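You operate a simulated robot arm through the tools that you are given. There is no shell and no other tool. Be economical: measure what you need, move in short steps, check, and stop when the job is done.

Carry out the task below with a simulated robot arm. There is one attempt and no reset: what you move stays moved.

TASK
Stand the powder tub beside the red case. It goes on the side that lies toward x +0.7, y +0.7 (a direction in the base frame), with about 3 cm between them.
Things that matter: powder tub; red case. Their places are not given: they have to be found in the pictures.

It is judged by the outcome, as a careful person would: the job done as asked, and still so three seconds after it is handed in. It fails if anything else is knocked over, pushed out of place, dropped, spilled or broken.

THE ROBOT
A 7-joint arm with a two-finger parallel gripper, fixed in place. Base frame: the origin is at the foot of the arm, x ahead of it, y to its left, z up; the work surface is at about z = 0.8. Lengths are in m, angles in degrees, forces in N, time in s.
With the tool pointing down near the work surface it reaches from about 0.24 to 0.68 m from the base axis. Its first joint turns from -66.0 to 66.0 degrees. Payload 2.4 kg.
Tool frame: the origin (TCP) lies between the finger pads and is the grasp point; the fingertips stand 0.03 m ahead of it; z points along the fingers, y is the line along which they close. The gripper opens to 0.094 m. The fingers are 0.028 m wide and 0.01 m thick; the gripper's body (0.05 by 0.096 m) begins 0.055 m behind the TCP.
Orientation is told as [roll, pitch, yaw] about the base's x, y, z axes, in that order, counted from this pose: with the fingers straight down and closing along the base's y, the tool's x points along the base's -x, its y along +y and its z along -z.

THE INTERFACE
- The arm moves only by the tool drive_tool. Its argument "moves" is a list of rows, each an object of numbers (a shift or turn left out is 0, a gripper value left out holds the last): "x", "y", "z": the shift along the base's x, y, z in m; "yaw": the turn about the base's z in degrees; "fingers": the finger opening in m, from 0 to 0.094. In form: [{"x": .., "y": .., "z": .., "yaw": .., "fingers": ..}, ...]. A call has 1 to 20 rows; each row is the pose to reach, as a shift and turn from the pose commanded when the call began. A row lasts 0.2 s, in which the tool goes at most 0.05 m and 8.6 degrees; a call with a longer step from one row to the next is refused whole, and so is a gripper value outside its range. A pose out of reach is approached as far as the arm can. The call stops where the force on the tool passes 40 N (or 10 N more than at its start, if that is more) or the arm is blocked; 0.2 s more then pass. The fingers move at their own pace (about 0.153 m/s each) and stop on an object; they squeeze with about 22 N. The grip force told is the motor's: it shows also when the fingers shut on nothing. Time passes only in rows, and 0.2 s behind the last, so rows that repeat a pose let the fingers close. It gives the time, the measured TCP pose, the force on the tool (base axes), the opening and the grip force at its end, in the units of the frame above (readings bear some noise).
- Cameras (640 x 400 px; columns grow to the right, rows downward): "scene" is fixed at [0.0195, 0.4561, 1.4618]; the picture's right is [-0.90, -0.43, 0.00], its down [-0.17, 0.36, -0.92] and it looks along [0.39, -0.83, -0.40] (base axes); focal length 369 px, centre (320, 200). "wrist" rides on the gripper at [-0.037, 0, -0.058] in the tool frame; the picture's right is [0.00, -1.00, 0.00], its down [0.97, 0.00, -0.24] and it looks along [0.24, 0.00, 0.97] (tool axes); focal length 218 px, centre (320, 200).
- camera(camera): a new picture of that camera. No time passes.
- probe_pixels(camera, pixels): for up to 12 pixels [column, row] of the newest picture of that camera ("zoom" is the newest enlarged one), the place [x, y, z] in the base frame of the surface seen there, good to about 0.003 m. No time passes.
- enlarge(camera, box): a new picture of the part [left, top, right, bottom] of that camera's present view, enlarged. No time passes.
- job_done(): hands the job in; it is judged then, once.

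Work in short steps. Measure before you move; look again where a grasp or a placing could have gone wrong, and mend it. You have 60 turns and 26 pictures in all, the two below and enlarged ones among them. Open the gripper and draw the arm clear of the work before you hand the job in, unless the task says otherwise; then end with one line.

The tools are called as a command line: name --argument value ..., lists and objects as JSON in quotes. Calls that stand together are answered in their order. drive_tool: Moves the arm, as the interface text tells. Its arguments: {"type":"object","properties":{"moves":{"type":"array","items":{"type":"object","properties":{"x":{"type":"number"},"y":{"type":"number"},"z":{"type":"number"},"yaw":{"type":"number"},"fingers":{"type":"number"}}}}},"required":["moves"]} The other tools are called the same way: camera (camera) takes a picture; probe_pixels (camera, pixels) gives the place of the surface under pixels of a picture; enlarge (camera, box) takes an enlarged picture of a part of a camera's view; job_done () hands the job in.

At the start:

```text
clock: 0.0
tool_pos: [0.2814, -0.3536, 1.1063]
tcp_rot: [0.0, 0.0, 0.0]
force: [1.1, 0.1, -0.6]
gripper_width: 0.094
gripper_force: 0.0
```

scene: 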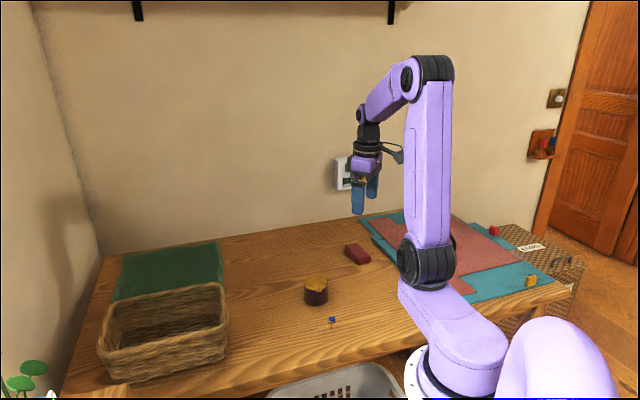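
wrist: 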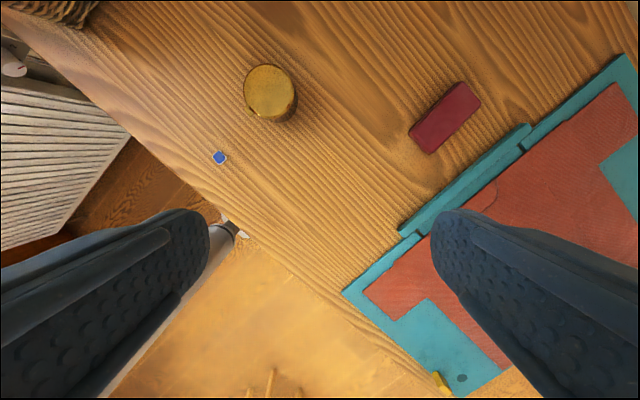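

The tub (scene ~316,290; wrist ~270,93) and the red case (scene ~357,253; wrist ~445,118) are both visible. I'll measure them.

probe_pixels --camera "wrist" --pixels '[[268, 90], [246, 92], [292, 90], [268, 68], [268, 113], [471, 84], [480, 101], [431, 152], [411, 131], [445, 118], [380, 130], [219, 157]]'

enlarge --camera "scene" --box '[270, 220, 430, 320]'

```text
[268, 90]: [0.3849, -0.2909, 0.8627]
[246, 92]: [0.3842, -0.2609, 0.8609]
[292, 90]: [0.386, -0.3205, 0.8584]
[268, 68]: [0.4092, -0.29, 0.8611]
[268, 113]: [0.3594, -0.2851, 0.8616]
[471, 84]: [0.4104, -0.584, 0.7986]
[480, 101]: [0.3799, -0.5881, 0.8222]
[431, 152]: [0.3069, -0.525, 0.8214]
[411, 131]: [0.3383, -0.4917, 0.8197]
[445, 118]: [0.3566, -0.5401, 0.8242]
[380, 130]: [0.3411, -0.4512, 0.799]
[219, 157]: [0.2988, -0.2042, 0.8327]
```

```text
4.00 times, centred on (350, 270) of scene
```

zoom: 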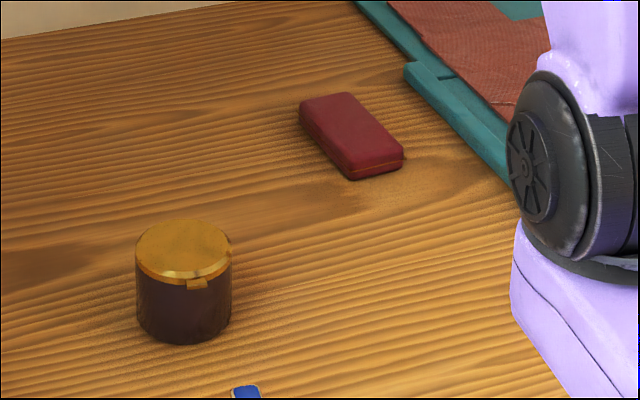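

The tub is centred near (0.385, -0.290), about 6 cm across. The case is centred near (0.359, -0.540). The lid has a tab that my fingers should avoid, so I'll look closer.

enlarge --camera "wrist" --box '[220, 50, 320, 140]'

enlarge --camera "wrist" --box '[390, 60, 510, 170]'

```text
4.44 times, centred on (270, 95) of wrist
```

zoom: 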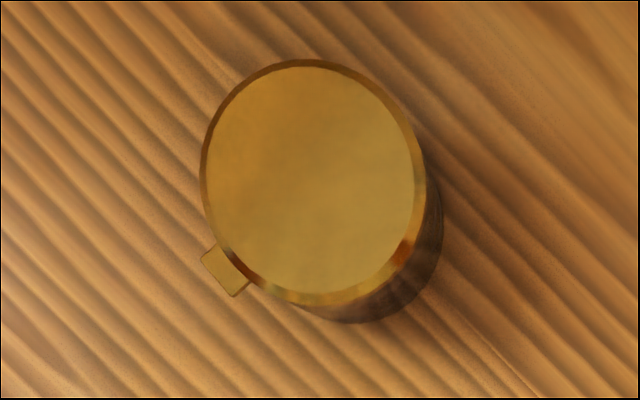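

```text
3.64 times, centred on (450, 115) of wrist
```

zoom: 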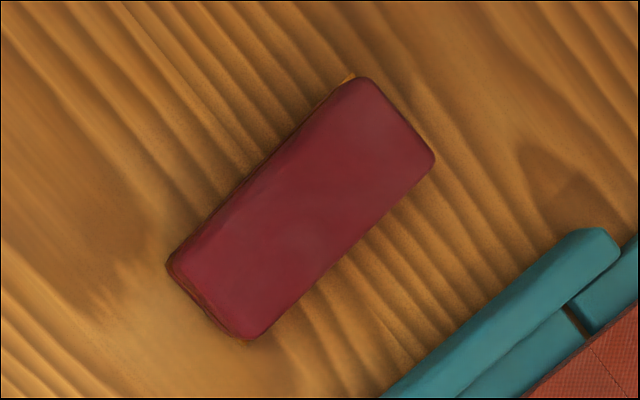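

The tab faces about 135° (base -x, +y), so closing along roughly 60° (yaw -30) clears it. I'll refine the case outline.

probe_pixels --camera "zoom" --pixels '[[345, 90], [185, 255], [428, 155], [255, 330], [307, 210], [265, 170], [355, 250], [240, 160], [180, 100], [100, 60]]'

probe_pixels --camera "wrist" --pixels '[[268, 67], [267, 116], [247, 90], [291, 92]]'

```text
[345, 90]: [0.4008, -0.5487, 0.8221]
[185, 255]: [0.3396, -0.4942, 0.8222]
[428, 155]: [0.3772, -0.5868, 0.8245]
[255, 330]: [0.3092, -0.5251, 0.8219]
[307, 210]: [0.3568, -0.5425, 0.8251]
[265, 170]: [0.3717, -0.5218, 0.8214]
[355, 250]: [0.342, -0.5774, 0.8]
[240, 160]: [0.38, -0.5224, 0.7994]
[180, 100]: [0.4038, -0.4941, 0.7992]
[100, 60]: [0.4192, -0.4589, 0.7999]
```

```text
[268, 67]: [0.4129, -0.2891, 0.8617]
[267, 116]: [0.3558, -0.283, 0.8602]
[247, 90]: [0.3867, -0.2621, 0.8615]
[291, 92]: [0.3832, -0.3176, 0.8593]
```

The tub is at (0.385, -0.290) and the target centre is about (0.415, -0.480). I'll move above the tub, turn to yaw -30 and come partway down.

drive_tool --moves '[{"x": 0.026, "y": 0.016, "yaw": -7.5, "fingers": 0.094}, {"x": 0.052, "y": 0.032, "yaw": -15}, {"x": 0.078, "y": 0.048, "yaw": -22.5}, {"x": 0.1036, "y": 0.0636, "yaw": -30}, {"x": 0.1036, "y": 0.0636, "z": -0.04, "yaw": -30}, {"x": 0.1036, "y": 0.0636, "z": -0.08, "yaw": -30}, {"x": 0.1036, "y": 0.0636, "z": -0.12, "yaw": -30}, {"x": 0.1036, "y": 0.0636, "z": -0.15, "yaw": -30}, {"x": 0.1036, "y": 0.0636, "z": -0.15, "yaw": -30}]'

camera --camera "wrist"

```text
clock: 2.0
tool_pos: [0.3814, -0.2906, 0.9569]
tcp_rot: [0.0, -0.1, -30.0]
force: [-0.2, -0.4, -0.1]
gripper_width: 0.0939
gripper_force: 0.1
```

```text
20 pictures are left
```

wrist: 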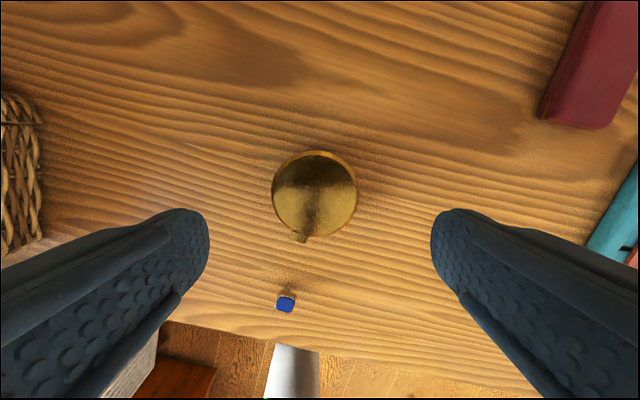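

The tub sits centred between the fingers, with the tab facing sideways. I'll check its centre precisely before descending.

probe_pixels --camera "wrist" --pixels '[[274, 194], [356, 194], [315, 153], [315, 234], [315, 194]]'

```text
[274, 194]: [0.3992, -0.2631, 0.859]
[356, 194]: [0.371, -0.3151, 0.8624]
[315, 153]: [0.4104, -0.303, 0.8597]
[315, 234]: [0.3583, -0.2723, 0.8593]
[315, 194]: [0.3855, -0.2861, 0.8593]
```

The centre is (0.385, -0.288). I'll correct by about (+0.003, +0.002), descend to z≈0.836 and close.

drive_tool --moves '[{"x": 0.003, "y": 0.002, "z": -0.03}, {"x": 0.003, "y": 0.002, "z": -0.06}, {"x": 0.003, "y": 0.002, "z": -0.09}, {"x": 0.003, "y": 0.002, "z": -0.11}, {"x": 0.003, "y": 0.002, "z": -0.12}, {"x": 0.003, "y": 0.002, "z": -0.12}, {"x": 0.003, "y": 0.002, "z": -0.12, "fingers": 0.04}, {"x": 0.003, "y": 0.002, "z": -0.12, "fingers": 0.04}, {"x": 0.003, "y": 0.002, "z": -0.12, "fingers": 0.04}]'

```text
clock: 4.0
tool_pos: [0.3883, -0.286, 0.8358]
tcp_rot: [0.0, 0.0, -29.9]
force: [-0.4, -0.8, -0.6]
gripper_width: 0.0664
gripper_force: 21.5
```

The fingers stopped on the tub at 0.066 m. I'll lift it and look.

drive_tool --moves '[{"z": 0.01}, {"z": 0.03}, {"z": 0.06}, {"z": 0.09}, {"z": 0.09}]'

camera --camera "scene"

camera --camera "wrist"

```text
clock: 5.2
tool_pos: [0.3862, -0.2891, 0.9273]
tcp_rot: [0.1, 0.0, -30.1]
force: [-0.1, 0.0, -1.5]
gripper_width: 0.0666
gripper_force: 21.9
```

```text
19 pictures are left
```

scene: 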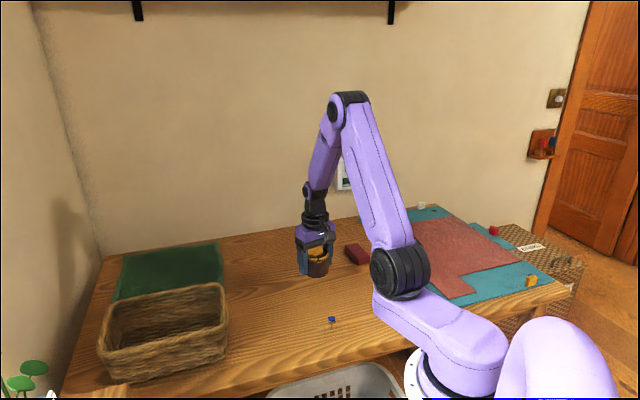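

```text
18 pictures are left
```

wrist: 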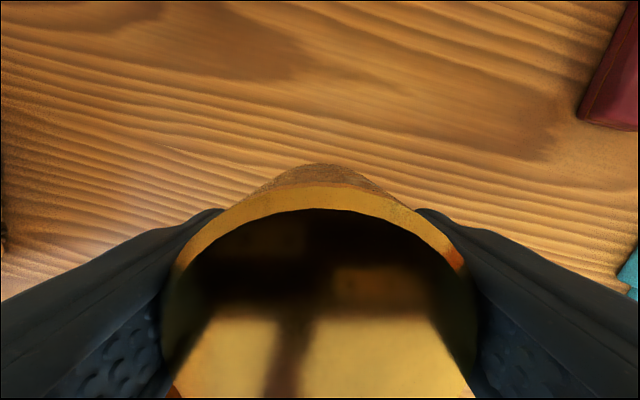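

The tub is held upright with the lid on. I'll carry it to (0.417, -0.478) and turn to yaw 0, keeping the fingers out of the gap.

drive_tool --moves '[{"x": 0.005, "y": -0.0317, "yaw": 5}, {"x": 0.01, "y": -0.0633, "yaw": 10}, {"x": 0.0155, "y": -0.095, "yaw": 15}, {"x": 0.0207, "y": -0.1267, "yaw": 20}, {"x": 0.0258, "y": -0.1583, "yaw": 25}, {"x": 0.031, "y": -0.19, "yaw": 30}, {"x": 0.031, "y": -0.19, "yaw": 30}, {"x": 0.031, "y": -0.19, "z": -0.03, "yaw": 30}, {"x": 0.031, "y": -0.19, "z": -0.06, "yaw": 30}, {"x": 0.031, "y": -0.19, "z": -0.06, "yaw": 30}]'

camera --camera "wrist"

enlarge --camera "scene" --box '[270, 180, 430, 280]'

```text
clock: 7.4
tool_pos: [0.4181, -0.4777, 0.8671]
tcp_rot: [-0.1, 0.1, 0.0]
force: [0.3, 0.2, -2.1]
gripper_width: 0.0665
gripper_force: 22.2
```

```text
17 pictures are left
```

wrist: 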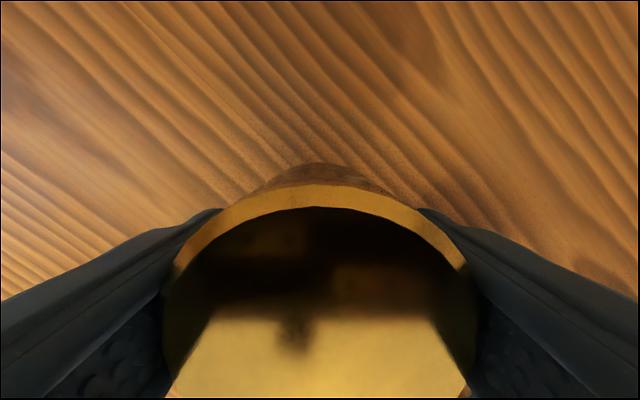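

```text
4.00 times, centred on (350, 230) of scene
```

zoom: 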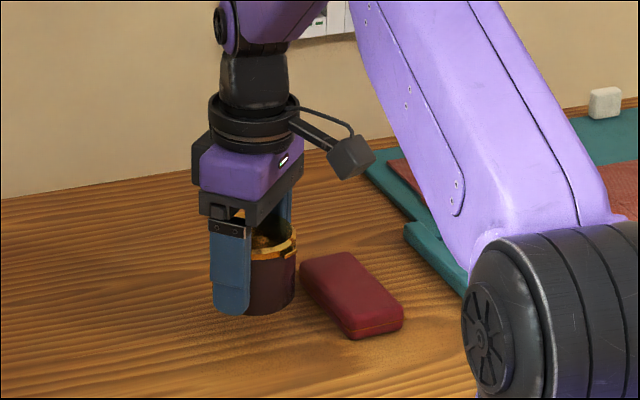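

The tub is clear of the case and about 3 cm above the table. I'll lower it gently to the pickup height.

drive_tool --moves '[{"z": -0.012}, {"z": -0.022}, {"z": -0.027}, {"z": -0.03}, {"z": -0.03}, {"z": -0.03}]'

enlarge --camera "scene" --box '[270, 180, 430, 280]'

```text
clock: 8.8
tool_pos: [0.4188, -0.4772, 0.8362]
tcp_rot: [0.0, 0.0, 0.0]
force: [0.0, -0.6, -1.6]
gripper_width: 0.0664
gripper_force: 22.2
```

```text
4.00 times, centred on (350, 230) of scene
```

zoom: 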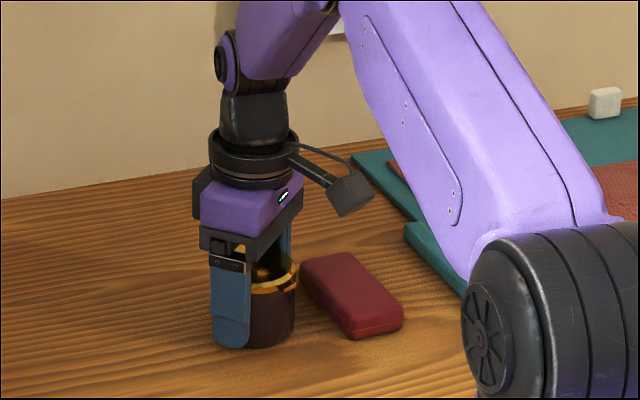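

The force still reads about the tub's weight, so it is probably just above the table. I'll lower it a touch more.

drive_tool --moves '[{"z": -0.001}, {"z": -0.002}, {"z": -0.002}]'

```text
clock: 9.6
tool_pos: [0.4186, -0.4777, 0.8355]
tcp_rot: [-0.1, 0.0, 0.0]
force: [-3.5, 5.1, 18.3]
gripper_width: 0.0664
gripper_force: 22.1
```

The force is now +18 N, so the tub is on the table. I'll ease up 1 mm, release and rise straight up.

drive_tool --moves '[{"z": 0.001}, {"z": 0.0015}, {"z": 0.0015, "fingers": 0.075}, {"z": 0.0015, "fingers": 0.088}, {"z": 0.0015, "fingers": 0.088}, {"z": 0.02}, {"z": 0.05}, {"z": 0.09}, {"z": 0.13}, {"z": 0.17}, {"z": 0.21}, {"z": 0.21}]'

camera --camera "wrist"

camera --camera "scene"

```text
clock: 12.2
tool_pos: [0.4162, -0.4782, 1.0465]
tcp_rot: [0.0, -0.1, 0.0]
force: [0.1, 0.2, -1.0]
gripper_width: 0.0879
gripper_force: 0.0
```

```text
14 pictures are left
```

wrist: 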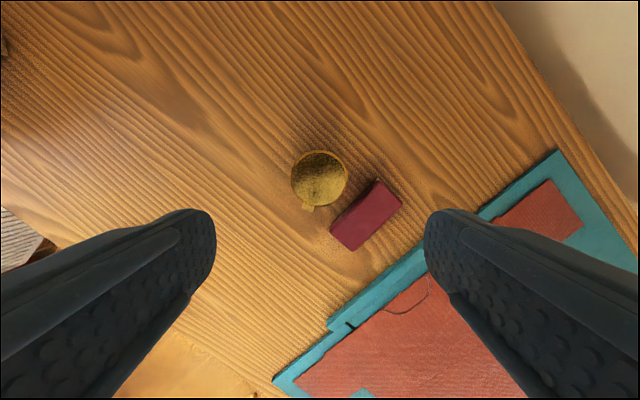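

```text
13 pictures are left
```

scene: 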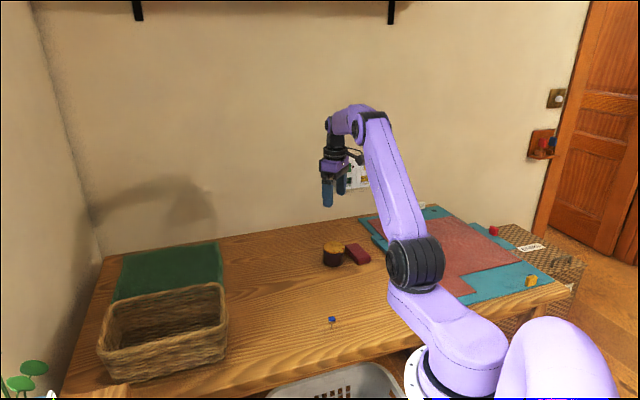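

The tub is standing and the gripper is clear. I'll measure the gap.

enlarge --camera "wrist" --box '[270, 130, 430, 260]'

probe_pixels --camera "wrist" --pixels '[[320, 153], [320, 203], [293, 178], [346, 178], [377, 182], [331, 228], [400, 203], [351, 249], [354, 204]]'

```text
3.08 times, centred on (350, 195) of wrist
```

zoom: 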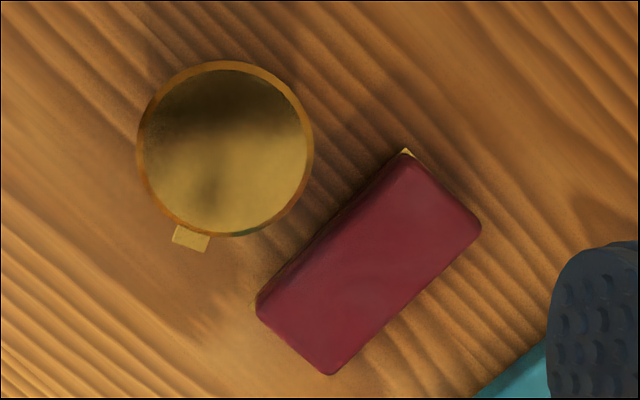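

```text
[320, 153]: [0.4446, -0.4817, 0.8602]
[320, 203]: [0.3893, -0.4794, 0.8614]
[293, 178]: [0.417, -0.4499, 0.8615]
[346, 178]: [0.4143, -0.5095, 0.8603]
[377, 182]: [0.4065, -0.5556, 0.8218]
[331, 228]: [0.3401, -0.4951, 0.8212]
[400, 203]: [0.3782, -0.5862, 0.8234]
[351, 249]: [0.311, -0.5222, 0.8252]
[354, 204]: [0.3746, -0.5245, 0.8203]
```

The gap is about 3 cm in the (+0.7, +0.7) direction. The tub is upright and the case hasn't moved. The arm is clear, so I'm handing in.

job_done

```text
The job is handed in.
```

The powder tub stands upright beside the red case on its (+x, +y) side, with a measured gap of about 3 cm; nothing else was moved.
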